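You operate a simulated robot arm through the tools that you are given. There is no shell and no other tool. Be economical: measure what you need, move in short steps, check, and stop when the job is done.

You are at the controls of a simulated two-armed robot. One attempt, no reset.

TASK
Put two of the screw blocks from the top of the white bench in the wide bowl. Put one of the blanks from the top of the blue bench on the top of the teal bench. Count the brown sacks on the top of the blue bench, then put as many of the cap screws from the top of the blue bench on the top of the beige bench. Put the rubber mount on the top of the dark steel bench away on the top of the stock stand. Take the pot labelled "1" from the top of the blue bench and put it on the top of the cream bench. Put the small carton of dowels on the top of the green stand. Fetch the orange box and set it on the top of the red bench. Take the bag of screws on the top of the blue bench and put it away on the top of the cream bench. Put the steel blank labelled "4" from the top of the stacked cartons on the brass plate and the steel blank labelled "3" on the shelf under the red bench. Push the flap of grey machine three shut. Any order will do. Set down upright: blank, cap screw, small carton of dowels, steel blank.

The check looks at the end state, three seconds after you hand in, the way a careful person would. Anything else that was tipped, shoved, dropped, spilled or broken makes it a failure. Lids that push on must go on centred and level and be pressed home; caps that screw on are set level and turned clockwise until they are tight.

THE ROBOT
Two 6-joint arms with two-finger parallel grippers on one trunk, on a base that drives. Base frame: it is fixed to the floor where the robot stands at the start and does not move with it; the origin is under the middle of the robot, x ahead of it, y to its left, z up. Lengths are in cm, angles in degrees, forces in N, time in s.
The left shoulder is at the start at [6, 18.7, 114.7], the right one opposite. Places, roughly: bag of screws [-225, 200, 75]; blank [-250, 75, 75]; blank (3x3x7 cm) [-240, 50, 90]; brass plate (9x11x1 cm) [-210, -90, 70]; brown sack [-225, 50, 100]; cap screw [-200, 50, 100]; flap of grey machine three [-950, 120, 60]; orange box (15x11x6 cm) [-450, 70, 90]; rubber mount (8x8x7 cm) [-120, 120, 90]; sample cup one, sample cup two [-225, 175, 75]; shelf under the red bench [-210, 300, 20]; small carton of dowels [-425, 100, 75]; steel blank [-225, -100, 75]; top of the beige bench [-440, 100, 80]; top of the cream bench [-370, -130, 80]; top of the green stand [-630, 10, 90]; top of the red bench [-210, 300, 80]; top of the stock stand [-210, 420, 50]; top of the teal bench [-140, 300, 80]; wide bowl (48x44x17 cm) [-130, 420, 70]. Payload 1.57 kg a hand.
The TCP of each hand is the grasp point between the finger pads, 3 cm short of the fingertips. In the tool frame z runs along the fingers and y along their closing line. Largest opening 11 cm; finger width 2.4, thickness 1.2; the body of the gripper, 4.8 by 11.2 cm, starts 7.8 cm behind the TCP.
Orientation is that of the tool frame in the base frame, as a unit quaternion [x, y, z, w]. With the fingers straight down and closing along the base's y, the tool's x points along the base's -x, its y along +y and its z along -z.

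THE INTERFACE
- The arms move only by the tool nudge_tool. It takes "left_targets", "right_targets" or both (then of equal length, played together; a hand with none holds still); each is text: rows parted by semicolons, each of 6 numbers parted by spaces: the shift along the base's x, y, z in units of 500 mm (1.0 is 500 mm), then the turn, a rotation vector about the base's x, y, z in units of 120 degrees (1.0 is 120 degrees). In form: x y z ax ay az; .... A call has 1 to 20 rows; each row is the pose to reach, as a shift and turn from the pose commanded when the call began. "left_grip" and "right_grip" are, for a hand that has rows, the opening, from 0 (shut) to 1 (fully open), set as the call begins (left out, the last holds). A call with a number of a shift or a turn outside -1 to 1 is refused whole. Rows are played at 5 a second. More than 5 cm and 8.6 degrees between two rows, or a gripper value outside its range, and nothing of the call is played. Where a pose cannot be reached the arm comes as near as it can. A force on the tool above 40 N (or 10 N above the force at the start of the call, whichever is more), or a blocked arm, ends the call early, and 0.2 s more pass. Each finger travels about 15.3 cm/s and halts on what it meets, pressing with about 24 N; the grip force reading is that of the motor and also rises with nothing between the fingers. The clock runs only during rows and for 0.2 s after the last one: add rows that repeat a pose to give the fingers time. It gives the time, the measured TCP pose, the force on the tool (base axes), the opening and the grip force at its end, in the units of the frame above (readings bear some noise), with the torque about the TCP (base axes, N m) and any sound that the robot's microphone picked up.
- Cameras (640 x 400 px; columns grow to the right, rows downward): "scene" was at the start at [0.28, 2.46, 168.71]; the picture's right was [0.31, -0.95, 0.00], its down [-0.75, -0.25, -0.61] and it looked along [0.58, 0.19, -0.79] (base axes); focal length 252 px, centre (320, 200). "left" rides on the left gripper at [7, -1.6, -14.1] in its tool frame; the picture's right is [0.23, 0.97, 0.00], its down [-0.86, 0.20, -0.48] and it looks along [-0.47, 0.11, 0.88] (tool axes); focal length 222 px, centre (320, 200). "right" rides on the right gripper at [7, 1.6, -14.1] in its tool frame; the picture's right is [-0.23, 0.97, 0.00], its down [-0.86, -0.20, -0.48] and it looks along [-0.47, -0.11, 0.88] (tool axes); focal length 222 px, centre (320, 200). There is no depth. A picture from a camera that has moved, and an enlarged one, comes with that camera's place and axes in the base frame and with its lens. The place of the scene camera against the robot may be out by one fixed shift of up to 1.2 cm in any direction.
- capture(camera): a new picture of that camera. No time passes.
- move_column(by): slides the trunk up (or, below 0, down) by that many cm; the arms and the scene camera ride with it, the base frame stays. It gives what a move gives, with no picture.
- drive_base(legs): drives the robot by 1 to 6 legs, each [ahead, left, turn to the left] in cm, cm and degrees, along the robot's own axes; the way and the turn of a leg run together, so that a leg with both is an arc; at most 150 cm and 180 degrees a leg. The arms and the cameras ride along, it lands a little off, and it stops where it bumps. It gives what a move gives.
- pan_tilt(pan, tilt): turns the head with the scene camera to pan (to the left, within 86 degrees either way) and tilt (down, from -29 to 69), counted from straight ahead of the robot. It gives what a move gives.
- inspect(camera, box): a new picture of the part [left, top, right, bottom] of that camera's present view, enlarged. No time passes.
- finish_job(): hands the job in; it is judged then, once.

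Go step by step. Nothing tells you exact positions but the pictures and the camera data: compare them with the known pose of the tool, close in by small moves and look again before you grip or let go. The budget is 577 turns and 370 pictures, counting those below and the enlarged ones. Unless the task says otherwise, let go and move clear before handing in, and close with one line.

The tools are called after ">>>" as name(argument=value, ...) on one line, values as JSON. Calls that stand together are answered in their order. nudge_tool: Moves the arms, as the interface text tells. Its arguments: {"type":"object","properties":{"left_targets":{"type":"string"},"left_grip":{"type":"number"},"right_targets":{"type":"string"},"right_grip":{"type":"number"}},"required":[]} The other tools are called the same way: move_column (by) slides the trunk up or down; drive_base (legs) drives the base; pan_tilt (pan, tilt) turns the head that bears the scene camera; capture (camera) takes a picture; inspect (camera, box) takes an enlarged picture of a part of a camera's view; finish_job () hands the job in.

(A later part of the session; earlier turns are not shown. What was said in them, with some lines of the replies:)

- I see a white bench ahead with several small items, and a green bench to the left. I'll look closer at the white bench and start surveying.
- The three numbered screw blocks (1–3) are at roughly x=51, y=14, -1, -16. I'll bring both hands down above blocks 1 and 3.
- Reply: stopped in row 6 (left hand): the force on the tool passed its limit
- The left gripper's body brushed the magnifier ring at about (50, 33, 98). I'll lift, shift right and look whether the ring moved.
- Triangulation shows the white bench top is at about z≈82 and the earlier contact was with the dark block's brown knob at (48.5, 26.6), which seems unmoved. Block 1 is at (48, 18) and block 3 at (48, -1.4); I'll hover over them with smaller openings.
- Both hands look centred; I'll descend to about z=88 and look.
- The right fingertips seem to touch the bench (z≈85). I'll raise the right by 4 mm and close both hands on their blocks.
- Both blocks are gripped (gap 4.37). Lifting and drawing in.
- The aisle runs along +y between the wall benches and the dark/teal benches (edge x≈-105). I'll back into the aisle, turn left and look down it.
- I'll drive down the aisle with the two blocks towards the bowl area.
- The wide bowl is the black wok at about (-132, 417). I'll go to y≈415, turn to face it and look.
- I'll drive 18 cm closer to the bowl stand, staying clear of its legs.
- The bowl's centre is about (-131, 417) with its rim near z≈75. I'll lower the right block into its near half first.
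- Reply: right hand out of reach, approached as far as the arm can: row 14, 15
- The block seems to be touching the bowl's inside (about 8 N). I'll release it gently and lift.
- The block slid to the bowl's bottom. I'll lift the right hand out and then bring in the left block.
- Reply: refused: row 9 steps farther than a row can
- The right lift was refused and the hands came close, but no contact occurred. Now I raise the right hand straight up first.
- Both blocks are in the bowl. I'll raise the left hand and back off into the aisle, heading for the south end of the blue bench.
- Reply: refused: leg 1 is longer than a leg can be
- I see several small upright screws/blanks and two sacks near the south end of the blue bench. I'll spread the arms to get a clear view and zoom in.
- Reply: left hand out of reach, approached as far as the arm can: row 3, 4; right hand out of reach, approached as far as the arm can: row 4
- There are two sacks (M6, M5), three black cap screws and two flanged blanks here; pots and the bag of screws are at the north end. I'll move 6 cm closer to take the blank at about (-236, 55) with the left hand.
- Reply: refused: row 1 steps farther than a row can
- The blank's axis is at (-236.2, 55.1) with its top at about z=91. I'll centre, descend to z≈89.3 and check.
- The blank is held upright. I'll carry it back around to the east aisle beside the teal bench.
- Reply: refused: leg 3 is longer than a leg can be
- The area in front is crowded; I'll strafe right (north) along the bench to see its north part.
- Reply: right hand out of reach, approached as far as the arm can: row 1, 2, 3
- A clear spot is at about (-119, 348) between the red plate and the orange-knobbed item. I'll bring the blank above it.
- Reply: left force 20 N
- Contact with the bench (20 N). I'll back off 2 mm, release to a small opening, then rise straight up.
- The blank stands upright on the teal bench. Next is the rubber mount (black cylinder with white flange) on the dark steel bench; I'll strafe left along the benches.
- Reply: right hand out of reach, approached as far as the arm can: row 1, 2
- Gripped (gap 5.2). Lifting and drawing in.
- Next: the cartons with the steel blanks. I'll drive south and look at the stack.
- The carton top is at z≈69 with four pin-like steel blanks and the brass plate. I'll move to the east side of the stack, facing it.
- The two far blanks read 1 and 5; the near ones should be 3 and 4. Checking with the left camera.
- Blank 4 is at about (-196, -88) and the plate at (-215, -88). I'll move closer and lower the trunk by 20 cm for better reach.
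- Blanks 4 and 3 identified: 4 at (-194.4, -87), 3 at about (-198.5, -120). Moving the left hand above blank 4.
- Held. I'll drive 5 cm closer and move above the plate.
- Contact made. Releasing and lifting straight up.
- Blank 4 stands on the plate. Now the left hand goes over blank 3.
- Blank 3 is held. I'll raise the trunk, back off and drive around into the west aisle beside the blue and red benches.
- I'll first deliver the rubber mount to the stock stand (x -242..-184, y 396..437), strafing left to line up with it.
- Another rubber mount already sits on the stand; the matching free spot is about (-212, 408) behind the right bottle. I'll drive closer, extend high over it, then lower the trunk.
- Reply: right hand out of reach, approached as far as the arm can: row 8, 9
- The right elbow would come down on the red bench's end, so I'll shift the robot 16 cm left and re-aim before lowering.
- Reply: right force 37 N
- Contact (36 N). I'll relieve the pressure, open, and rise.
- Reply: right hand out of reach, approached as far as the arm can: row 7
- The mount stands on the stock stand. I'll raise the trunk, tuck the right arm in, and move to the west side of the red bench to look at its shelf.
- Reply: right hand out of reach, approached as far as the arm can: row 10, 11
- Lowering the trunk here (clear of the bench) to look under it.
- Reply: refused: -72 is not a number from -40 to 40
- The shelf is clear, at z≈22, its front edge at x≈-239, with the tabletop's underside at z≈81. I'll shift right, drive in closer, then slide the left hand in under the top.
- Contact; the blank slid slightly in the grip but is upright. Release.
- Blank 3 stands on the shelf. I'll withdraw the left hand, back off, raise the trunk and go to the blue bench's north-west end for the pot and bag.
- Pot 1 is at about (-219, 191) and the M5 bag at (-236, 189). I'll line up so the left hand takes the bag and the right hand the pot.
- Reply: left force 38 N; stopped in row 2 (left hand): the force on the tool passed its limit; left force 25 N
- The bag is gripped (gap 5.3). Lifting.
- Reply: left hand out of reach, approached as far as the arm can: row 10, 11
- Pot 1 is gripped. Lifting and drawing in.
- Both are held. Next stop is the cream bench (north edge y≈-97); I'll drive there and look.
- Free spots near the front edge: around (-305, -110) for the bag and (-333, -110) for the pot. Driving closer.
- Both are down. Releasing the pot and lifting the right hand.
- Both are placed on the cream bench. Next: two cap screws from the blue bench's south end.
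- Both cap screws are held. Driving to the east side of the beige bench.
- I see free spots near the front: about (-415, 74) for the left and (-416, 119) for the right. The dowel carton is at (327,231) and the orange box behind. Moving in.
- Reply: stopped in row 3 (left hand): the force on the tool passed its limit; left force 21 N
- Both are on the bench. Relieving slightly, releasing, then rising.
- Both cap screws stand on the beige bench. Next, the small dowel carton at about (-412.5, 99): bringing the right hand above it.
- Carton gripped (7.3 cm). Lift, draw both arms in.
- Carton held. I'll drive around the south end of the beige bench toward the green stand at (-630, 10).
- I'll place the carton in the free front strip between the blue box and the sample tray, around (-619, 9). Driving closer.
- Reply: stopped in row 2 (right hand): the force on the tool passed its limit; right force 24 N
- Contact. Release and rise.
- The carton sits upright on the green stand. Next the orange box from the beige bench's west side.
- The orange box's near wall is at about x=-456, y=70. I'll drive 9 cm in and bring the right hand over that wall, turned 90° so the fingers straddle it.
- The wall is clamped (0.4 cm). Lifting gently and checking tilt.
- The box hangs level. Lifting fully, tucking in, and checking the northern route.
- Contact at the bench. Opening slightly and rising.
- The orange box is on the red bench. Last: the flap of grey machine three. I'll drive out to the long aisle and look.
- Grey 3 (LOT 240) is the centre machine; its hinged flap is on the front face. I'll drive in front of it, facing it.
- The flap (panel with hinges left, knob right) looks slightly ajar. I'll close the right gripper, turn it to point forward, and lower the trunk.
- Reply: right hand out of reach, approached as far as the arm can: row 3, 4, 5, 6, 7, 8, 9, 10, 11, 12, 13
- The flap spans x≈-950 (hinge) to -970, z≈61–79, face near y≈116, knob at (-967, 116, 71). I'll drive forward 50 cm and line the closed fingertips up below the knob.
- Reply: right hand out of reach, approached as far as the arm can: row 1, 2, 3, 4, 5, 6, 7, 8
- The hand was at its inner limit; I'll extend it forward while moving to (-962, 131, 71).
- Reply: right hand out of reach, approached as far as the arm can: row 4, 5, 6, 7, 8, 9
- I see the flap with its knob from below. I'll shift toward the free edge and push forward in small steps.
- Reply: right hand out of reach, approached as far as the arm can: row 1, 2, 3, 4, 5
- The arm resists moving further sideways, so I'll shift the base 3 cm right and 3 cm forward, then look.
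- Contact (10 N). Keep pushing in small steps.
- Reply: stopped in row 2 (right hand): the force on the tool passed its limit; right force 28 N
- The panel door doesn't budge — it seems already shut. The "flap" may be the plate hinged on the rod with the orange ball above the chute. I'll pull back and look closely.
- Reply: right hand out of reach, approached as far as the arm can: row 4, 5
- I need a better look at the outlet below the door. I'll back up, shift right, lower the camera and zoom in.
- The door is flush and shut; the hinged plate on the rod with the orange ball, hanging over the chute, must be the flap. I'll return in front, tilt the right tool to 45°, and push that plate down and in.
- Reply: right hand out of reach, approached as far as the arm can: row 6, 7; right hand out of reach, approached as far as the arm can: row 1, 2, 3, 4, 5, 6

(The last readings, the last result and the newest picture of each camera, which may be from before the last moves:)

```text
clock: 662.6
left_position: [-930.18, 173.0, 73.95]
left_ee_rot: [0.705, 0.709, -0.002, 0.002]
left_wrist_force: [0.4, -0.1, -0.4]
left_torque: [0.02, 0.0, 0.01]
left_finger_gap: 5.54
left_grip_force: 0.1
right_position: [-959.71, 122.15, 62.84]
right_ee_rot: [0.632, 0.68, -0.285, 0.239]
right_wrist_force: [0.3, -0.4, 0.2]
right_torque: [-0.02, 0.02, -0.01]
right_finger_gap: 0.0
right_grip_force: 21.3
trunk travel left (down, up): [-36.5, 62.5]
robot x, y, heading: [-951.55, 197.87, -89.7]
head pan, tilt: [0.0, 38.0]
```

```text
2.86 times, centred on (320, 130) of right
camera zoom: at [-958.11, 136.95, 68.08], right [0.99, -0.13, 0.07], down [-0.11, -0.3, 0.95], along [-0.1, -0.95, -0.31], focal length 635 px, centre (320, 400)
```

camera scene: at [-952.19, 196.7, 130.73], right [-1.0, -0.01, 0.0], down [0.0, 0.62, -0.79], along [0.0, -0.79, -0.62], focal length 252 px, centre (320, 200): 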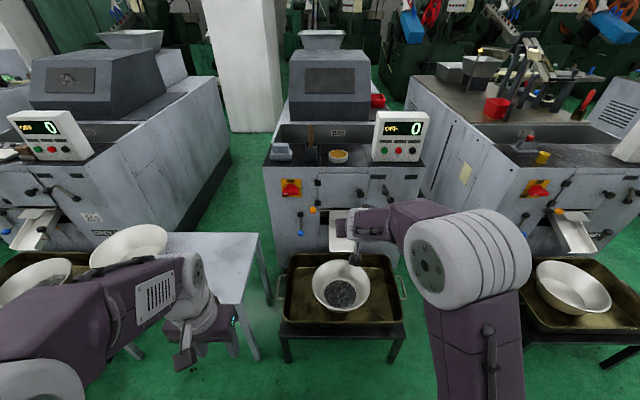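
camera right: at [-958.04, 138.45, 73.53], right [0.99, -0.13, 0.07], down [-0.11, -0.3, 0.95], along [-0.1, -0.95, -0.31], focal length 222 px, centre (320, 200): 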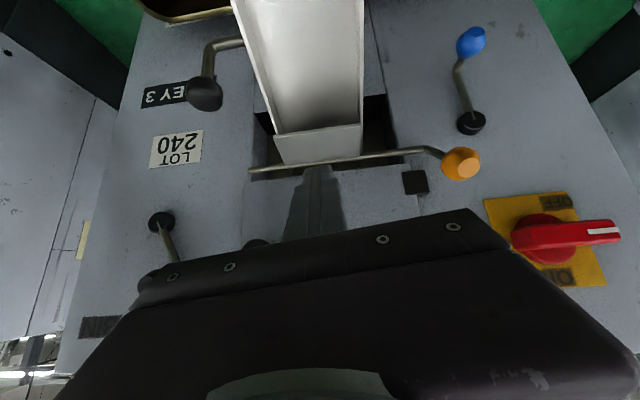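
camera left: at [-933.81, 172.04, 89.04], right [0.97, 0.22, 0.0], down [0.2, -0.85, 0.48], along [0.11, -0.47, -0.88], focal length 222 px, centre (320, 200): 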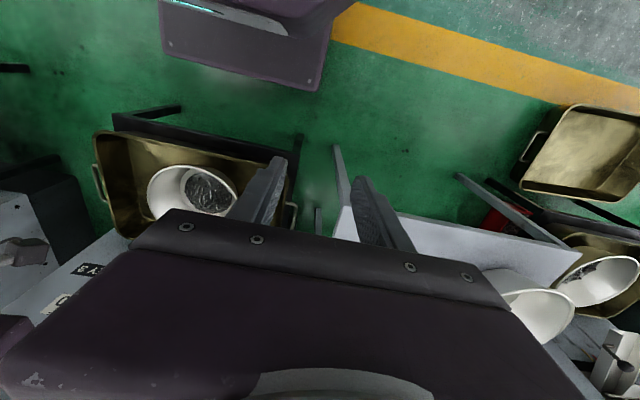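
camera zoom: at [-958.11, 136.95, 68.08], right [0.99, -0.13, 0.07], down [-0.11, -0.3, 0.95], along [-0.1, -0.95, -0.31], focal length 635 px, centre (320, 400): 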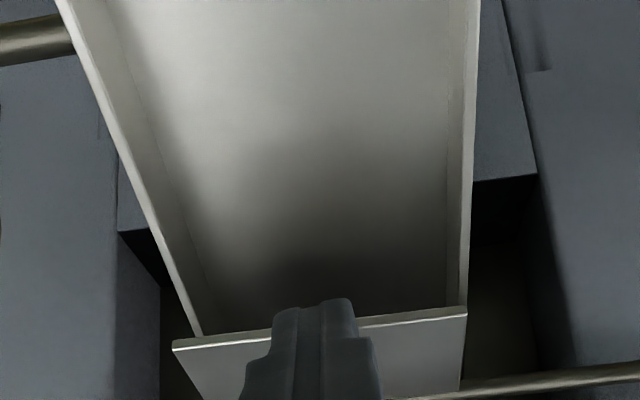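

>>> move_column(by=2)

>>> drive_base(legs=[[1.8, 0, 0]])

>>> move_column(by=-1.5)

>>> inspect(camera="right", box=[220, 60, 420, 200])

```text
clock: 663.2
left_position: [-930.11, 173.13, 76.11]
left_ee_rot: [0.705, 0.709, -0.002, 0.001]
left_wrist_force: [-0.2, 0.4, -0.8]
left_torque: [0.03, 0.03, 0.02]
left_finger_gap: 5.5
left_grip_force: 0.1
right_position: [-959.74, 122.04, 64.67]
right_ee_rot: [0.633, 0.679, -0.285, 0.238]
right_wrist_force: [0.3, -1.2, 0.4]
right_torque: [0.01, -0.04, 0.0]
right_finger_gap: 0.0
right_grip_force: 21.5
trunk travel left (down, up): [-38.5, 60.5]
robot x, y, heading: [-951.01, 197.88, -89.9]
head pan, tilt: [0.0, 38.0]
```

```text
clock: 664.0
left_position: [-930.02, 171.24, 76.04]
left_ee_rot: [0.705, 0.71, -0.001, 0.001]
left_wrist_force: [0.7, -0.1, -1.1]
left_torque: [0.03, 0.01, 0.03]
left_finger_gap: 5.49
left_grip_force: 0.1
right_position: [-959.73, 120.21, 64.61]
right_ee_rot: [0.633, 0.68, -0.284, 0.238]
right_wrist_force: [0.9, -0.3, -0.2]
right_torque: [0.02, -0.02, 0.02]
right_finger_gap: 0.0
right_grip_force: 21.9
trunk travel left (down, up): [-38.5, 60.5]
robot x, y, heading: [-951.41, 195.86, -89.6]
head pan, tilt: [0.0, 38.0]
```

```text
clock: 664.7
left_position: [-930.11, 171.26, 74.48]
left_ee_rot: [0.705, 0.709, -0.002, 0.001]
left_wrist_force: [-0.1, -0.6, -0.8]
left_torque: [0.02, 0.02, -0.01]
left_finger_gap: 5.51
left_grip_force: 0.1
right_position: [-959.59, 120.26, 63.29]
right_ee_rot: [0.632, 0.679, -0.286, 0.239]
right_wrist_force: [0.5, -1.5, 2.3]
right_torque: [-0.05, -0.03, 0.02]
right_finger_gap: 0.01
right_grip_force: 21.5
trunk travel left (down, up): [-37.0, 62.0]
robot x, y, heading: [-951.23, 195.8, -89.6]
head pan, tilt: [0.0, 38.0]
```

```text
2.86 times, centred on (320, 130) of right
camera zoom: at [-958.1, 135.14, 68.61], right [0.99, -0.13, 0.07], down [-0.11, -0.3, 0.95], along [-0.1, -0.95, -0.31], focal length 635 px, centre (320, 400)
```

zoom: 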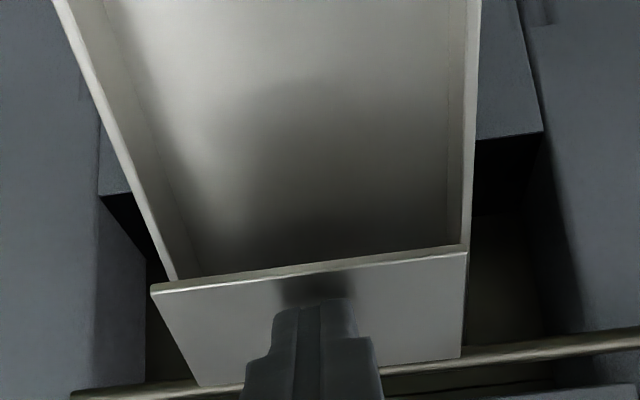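

Light contact with the plate. Lowering a bit more and watching whether it swings.

>>> move_column(by=-1)

>>> inspect(camera="right", box=[220, 60, 420, 200])

```text
clock: 665.2
left_position: [-930.07, 171.35, 73.6]
left_ee_rot: [0.706, 0.709, -0.001, 0.002]
left_wrist_force: [0.4, 1.1, 0.1]
left_torque: [-0.03, 0.01, -0.03]
left_finger_gap: 5.51
left_grip_force: 0.0
right_position: [-959.74, 120.38, 62.23]
right_ee_rot: [0.633, 0.68, -0.284, 0.238]
right_wrist_force: [-0.4, 0.4, 0.7]
right_torque: [0.01, -0.04, 0.01]
right_finger_gap: 0.0
right_grip_force: 21.8
trunk travel left (down, up): [-36.0, 63.0]
robot x, y, heading: [-951.33, 195.71, -89.5]
head pan, tilt: [0.0, 38.0]
```

```text
2.86 times, centred on (320, 130) of right
camera zoom: at [-958.11, 135.17, 67.52], right [0.99, -0.13, 0.07], down [-0.11, -0.3, 0.95], along [-0.1, -0.95, -0.31], focal length 635 px, centre (320, 400)
```

zoom: 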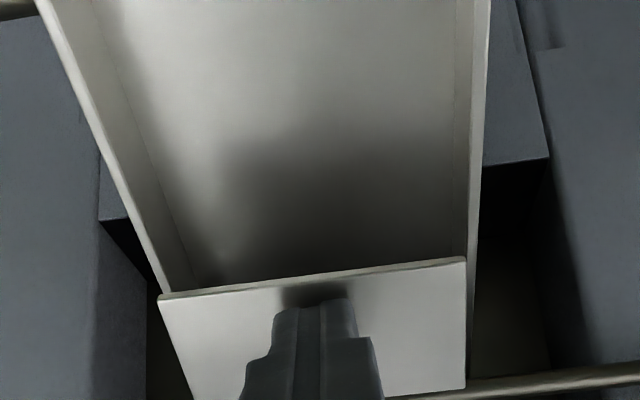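

The plate swings down with very little force — this is the flap. Continuing down.

>>> move_column(by=-1.2)

>>> inspect(camera="right", box=[220, 60, 420, 200])

```text
clock: 665.8
left_position: [-930.08, 171.31, 72.31]
left_ee_rot: [0.705, 0.709, -0.002, 0.002]
left_wrist_force: [0.7, 0.6, 0.8]
left_torque: [0.02, 0.01, 0.0]
left_finger_gap: 5.51
left_grip_force: 0.0
right_position: [-959.71, 120.31, 60.92]
right_ee_rot: [0.632, 0.68, -0.284, 0.239]
right_wrist_force: [-0.3, -0.3, -0.6]
right_torque: [-0.01, -0.02, -0.01]
right_finger_gap: 0.01
right_grip_force: 21.6
trunk travel left (down, up): [-34.8, 64.2]
robot x, y, heading: [-951.19, 195.4, -89.8]
head pan, tilt: [0.0, 38.0]
```

```text
2.86 times, centred on (320, 130) of right
camera zoom: at [-958.11, 135.16, 66.34], right [0.99, -0.13, 0.07], down [-0.11, -0.3, 0.95], along [-0.1, -0.95, -0.31], focal length 635 px, centre (320, 400)
```

zoom: 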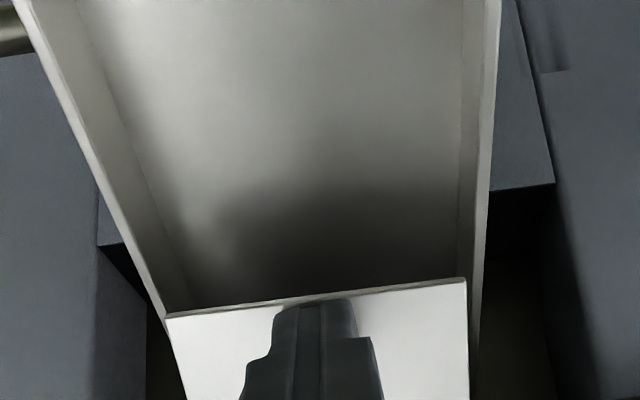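

>>> drive_base(legs=[[1.2, 0, 0]])

>>> inspect(camera="right", box=[220, 60, 420, 200])

```text
clock: 666.6
left_position: [-930.2, 170.07, 72.23]
left_ee_rot: [0.706, 0.709, -0.001, 0.002]
left_wrist_force: [-0.2, -0.5, -0.1]
left_torque: [0.04, -0.03, 0.01]
left_finger_gap: 5.49
left_grip_force: 0.1
right_position: [-959.63, 119.01, 61.06]
right_ee_rot: [0.633, 0.68, -0.284, 0.239]
right_wrist_force: [0.1, 0.5, -0.6]
right_torque: [-0.01, 0.06, -0.02]
right_finger_gap: 0.01
right_grip_force: 21.3
trunk travel left (down, up): [-34.8, 64.2]
robot x, y, heading: [-951.45, 194.85, -89.6]
head pan, tilt: [0.0, 38.0]
```

```text
2.86 times, centred on (320, 130) of right
camera zoom: at [-958.12, 133.9, 66.33], right [0.99, -0.13, 0.07], down [-0.11, -0.3, 0.95], along [-0.1, -0.95, -0.31], focal length 635 px, centre (320, 400)
```

zoom: 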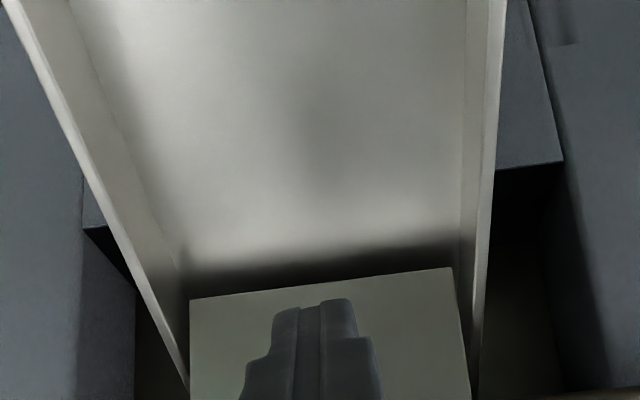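

>>> drive_base(legs=[[1, 0, 0]])

>>> inspect(camera="right", box=[220, 60, 420, 200])

```text
clock: 667.3
left_position: [-930.1, 169.22, 72.32]
left_ee_rot: [0.705, 0.709, -0.003, 0.003]
left_wrist_force: [-0.6, 0.4, -0.4]
left_torque: [-0.02, 0.02, 0.0]
left_finger_gap: 5.51
left_grip_force: 0.1
right_position: [-959.75, 118.14, 61.06]
right_ee_rot: [0.634, 0.679, -0.285, 0.238]
right_wrist_force: [1.2, 11.7, -0.5]
right_torque: [0.17, 0.02, -0.01]
right_finger_gap: 0.0
right_grip_force: 20.9
trunk travel left (down, up): [-34.8, 64.2]
robot x, y, heading: [-951.37, 193.58, -89.7]
head pan, tilt: [0.0, 38.0]
```

```text
2.86 times, centred on (320, 130) of right
camera zoom: at [-958.08, 133.03, 66.4], right [0.99, -0.13, 0.07], down [-0.11, -0.3, 0.95], along [-0.1, -0.95, -0.31], focal length 635 px, centre (320, 400)
```

zoom: 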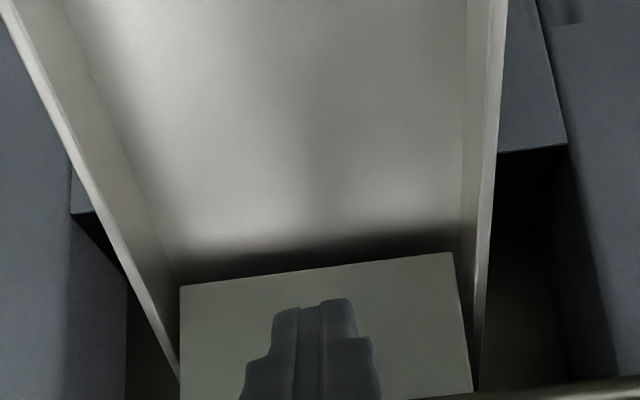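

Force rises to 12 N at the tip: the flap seems at its stop. A final small push to confirm.

>>> nudge_tool(right_targets="0 -0.006 0 0 0 0; 0 -0.01 0 0 0 0; 0 -0.01 0 0 0 0")

>>> inspect(camera="right", box=[220, 60, 420, 200])

```text
clock: 668.1
left_position: [-929.96, 169.04, 72.31]
left_ee_rot: [0.706, 0.708, -0.002, 0.002]
left_wrist_force: [0.6, 0.0, -0.2]
left_torque: [-0.01, 0.01, 0.01]
left_finger_gap: 5.52
left_grip_force: 0.1
right_position: [-959.71, 118.24, 60.99]
right_ee_rot: [0.632, 0.681, -0.284, 0.238]
right_wrist_force: [0.1, 5.7, 1.5]
right_torque: [0.07, 0.04, -0.05]
right_finger_gap: 0.0
right_grip_force: 20.9
right hand out of reach, approached as far as the arm can: row 2, 3
trunk travel left (down, up): [-34.8, 64.2]
robot x, y, heading: [-951.33, 193.71, -89.6]
head pan, tilt: [0.0, 38.0]
```

```text
2.86 times, centred on (320, 130) of right
camera zoom: at [-958.08, 133.03, 66.38], right [0.99, -0.13, 0.07], down [-0.11, -0.3, 0.95], along [-0.1, -0.95, -0.31], focal length 635 px, centre (320, 400)
```

zoom: 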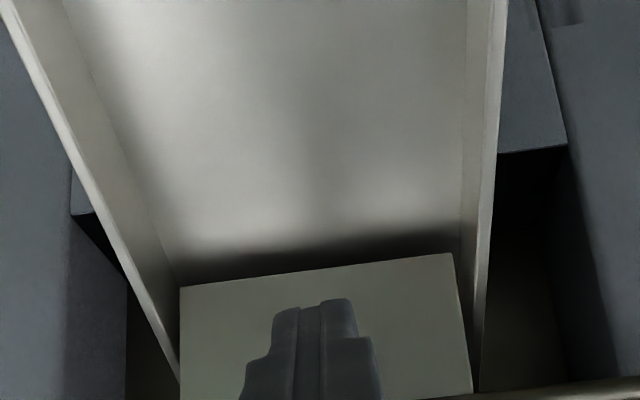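

>>> drive_base(legs=[[0.9, 0, 0]])

>>> inspect(camera="right", box=[220, 60, 420, 200])

```text
clock: 668.9
left_position: [-930.03, 168.83, 72.26]
left_ee_rot: [0.706, 0.709, -0.003, 0.004]
left_wrist_force: [1.1, 0.2, -0.2]
left_torque: [0.0, -0.01, 0.0]
left_finger_gap: 5.51
left_grip_force: 0.0
right_position: [-959.7, 118.19, 60.83]
right_ee_rot: [0.635, 0.681, -0.28, 0.234]
right_wrist_force: [-0.1, 16.5, 6.0]
right_torque: [0.09, 0.04, 0.0]
right_finger_gap: 0.01
right_grip_force: 20.5
trunk travel left (down, up): [-34.8, 64.2]
robot x, y, heading: [-951.09, 193.42, -90.1]
head pan, tilt: [0.0, 38.0]
stopped in leg 1: the force on the tool passed its limit (the readings are from after the stop); the commanded pose is now the measured one
```

```text
2.86 times, centred on (320, 130) of right
camera zoom: at [-958.0, 132.93, 66.36], right [0.99, -0.13, 0.07], down [-0.11, -0.31, 0.94], along [-0.1, -0.94, -0.32], focal length 635 px, centre (320, 400)
```

zoom: 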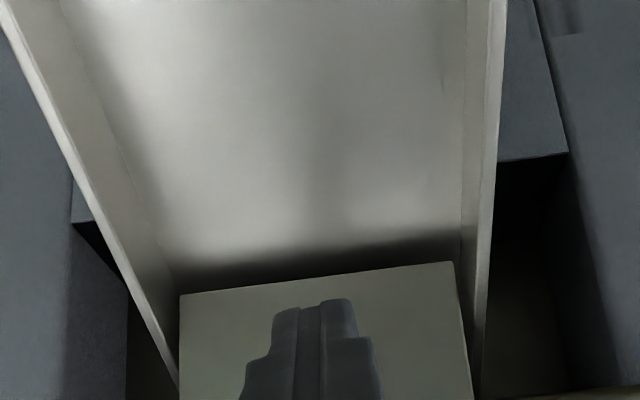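

Hard stop reached. I'll back away and check that the flap stays shut.

>>> drive_base(legs=[[-25, 0, 0]])

>>> inspect(camera="right", box=[220, 60, 420, 200])

>>> drive_base(legs=[[-8, 0, 0], [0, -45, 0]])

>>> move_column(by=-22)

>>> pan_tilt(pan=22, tilt=25)

>>> inspect(camera="scene", box=[260, 125, 420, 245])

```text
clock: 670.8
left_position: [-930.04, 194.03, 72.48]
left_ee_rot: [0.702, 0.712, -0.002, 0.004]
left_wrist_force: [0.1, 0.4, -0.1]
left_torque: [0.0, -0.02, 0.0]
left_finger_gap: 5.49
left_grip_force: 0.1
right_position: [-959.2, 143.08, 60.65]
right_ee_rot: [0.632, 0.684, -0.279, 0.235]
right_wrist_force: [0.1, 0.3, -0.6]
right_torque: [0.01, 0.01, 0.0]
right_finger_gap: 0.01
right_grip_force: 21.2
trunk travel left (down, up): [-34.8, 64.2]
robot x, y, heading: [-951.62, 218.39, -89.3]
head pan, tilt: [0.0, 38.0]
```

```text
2.86 times, centred on (320, 130) of right
camera zoom: at [-957.68, 157.86, 66.23], right [0.99, -0.12, 0.07], down [-0.11, -0.31, 0.94], along [-0.09, -0.94, -0.32], focal length 635 px, centre (320, 400)
```

zoom: 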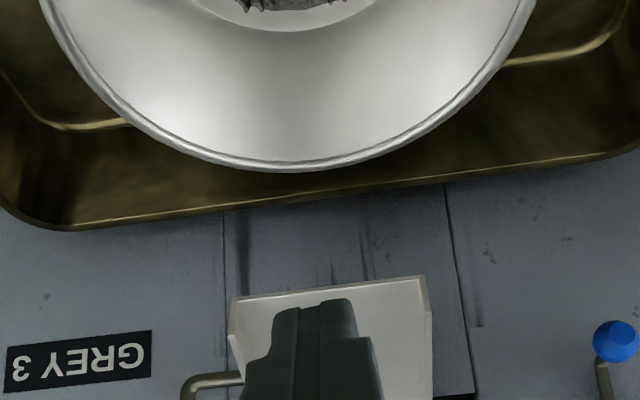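

```text
clock: 674.1
left_position: [-974.78, 201.23, 72.37]
left_ee_rot: [0.701, 0.713, -0.001, 0.003]
left_wrist_force: [0.2, 0.2, 0.1]
left_torque: [-0.05, -0.01, -0.01]
left_finger_gap: 5.5
left_grip_force: 0.1
right_position: [-1003.68, 150.1, 60.64]
right_ee_rot: [0.632, 0.685, -0.277, 0.234]
right_wrist_force: [0.8, -0.5, -0.7]
right_torque: [-0.01, 0.0, 0.03]
right_finger_gap: 0.0
right_grip_force: 21.3
trunk travel left (down, up): [-34.8, 64.2]
robot x, y, heading: [-996.38, 225.4, -88.9]
head pan, tilt: [0.0, 38.0]
```

```text
clock: 676.4
left_position: [-974.63, 201.19, 50.32]
left_ee_rot: [0.702, 0.713, -0.001, 0.003]
left_wrist_force: [0.6, -1.1, 0.1]
left_torque: [-0.02, 0.0, -0.01]
left_finger_gap: 5.51
left_grip_force: 0.1
right_position: [-1003.59, 150.15, 38.59]
right_ee_rot: [0.631, 0.685, -0.278, 0.235]
right_wrist_force: [0.0, -0.4, 0.4]
right_torque: [0.02, -0.02, 0.05]
right_finger_gap: 0.0
right_grip_force: 21.6
trunk travel left (down, up): [-12.8, 86.2]
robot x, y, heading: [-996.34, 225.52, -89.0]
head pan, tilt: [0.0, 38.0]
```

```text
clock: 677.3
left_position: [-974.62, 201.09, 50.26]
left_ee_rot: [0.701, 0.713, -0.001, 0.003]
left_wrist_force: [-0.6, -0.2, 0.6]
left_torque: [0.02, 0.01, 0.0]
left_finger_gap: 5.51
left_grip_force: 0.0
right_position: [-1003.66, 150.12, 38.55]
right_ee_rot: [0.631, 0.685, -0.279, 0.235]
right_wrist_force: [0.0, -0.3, 0.4]
right_torque: [0.01, 0.01, 0.02]
right_finger_gap: 0.01
right_grip_force: 21.5
trunk travel left (down, up): [-12.8, 86.2]
robot x, y, heading: [-995.86, 225.54, -88.9]
head pan, tilt: [22.0, 25.0]
```

```text
3.33 times, centred on (340, 185) of scene
camera zoom: at [-993.56, 223.2, 108.05], right [-0.92, -0.39, 0.0], down [-0.16, 0.39, -0.91], along [0.35, -0.83, -0.42], focal length 840 px, centre (253, 250)
```

zoom: 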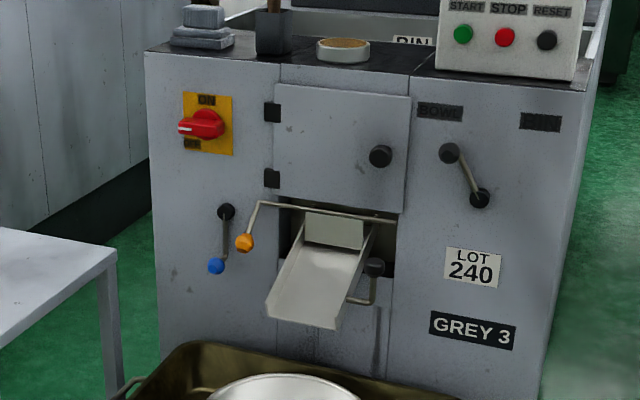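

The flap hangs shut (handle down) and stayed there. I'll back clear and hand in.

>>> drive_base(legs=[[-25, 0, 0]])

>>> move_column(by=40)

>>> capture(camera="scene")

```text
clock: 679.1
left_position: [-975.03, 226.42, 50.44]
left_ee_rot: [0.701, 0.713, -0.001, 0.003]
left_wrist_force: [-0.2, -0.3, -0.6]
left_torque: [0.0, -0.02, 0.03]
left_finger_gap: 5.5
left_grip_force: 0.0
right_position: [-1003.75, 175.35, 38.58]
right_ee_rot: [0.63, 0.686, -0.278, 0.234]
right_wrist_force: [0.7, -0.6, 0.1]
right_torque: [-0.01, 0.02, 0.02]
right_finger_gap: 0.02
right_grip_force: 21.4
trunk travel left (down, up): [-12.8, 86.2]
robot x, y, heading: [-996.78, 250.67, -88.9]
head pan, tilt: [22.0, 25.0]
```

```text
clock: 683.0
left_position: [-975.04, 226.53, 90.31]
left_ee_rot: [0.701, 0.713, -0.001, 0.002]
left_wrist_force: [0.5, 0.2, -0.4]
left_torque: [0.01, 0.01, -0.02]
left_finger_gap: 5.5
left_grip_force: 0.2
right_position: [-1003.75, 175.4, 78.67]
right_ee_rot: [0.63, 0.685, -0.279, 0.235]
right_wrist_force: [-0.5, 0.0, -0.8]
right_torque: [-0.01, 0.0, -0.02]
right_finger_gap: 0.01
right_grip_force: 21.3
trunk travel left (down, up): [-52.8, 46.2]
robot x, y, heading: [-996.65, 250.61, -88.9]
head pan, tilt: [22.0, 25.0]
```

```text
155 pictures are left
camera scene: at [-993.97, 248.44, 148.05], right [-0.92, -0.39, 0.0], down [-0.17, 0.39, -0.91], along [0.35, -0.83, -0.42], focal length 252 px, centre (320, 200)
```

scene: 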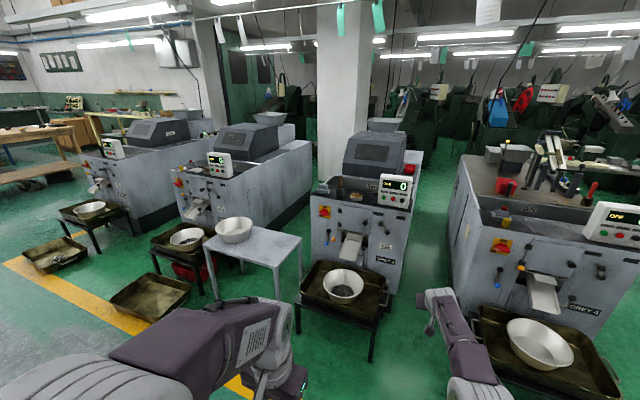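

Everything looks in order and both hands are empty and clear; handing in.

>>> finish_job()

```text
The job is handed in.
```

All the tasks are done and handed in. I counted two brown sacks, so two cap screws went to the beige bench, and the flap of grey machine three is pushed to its stop. Early on, the left hand pressed the brown-knobbed dark block on the white bench, which looked unmoved afterwards.
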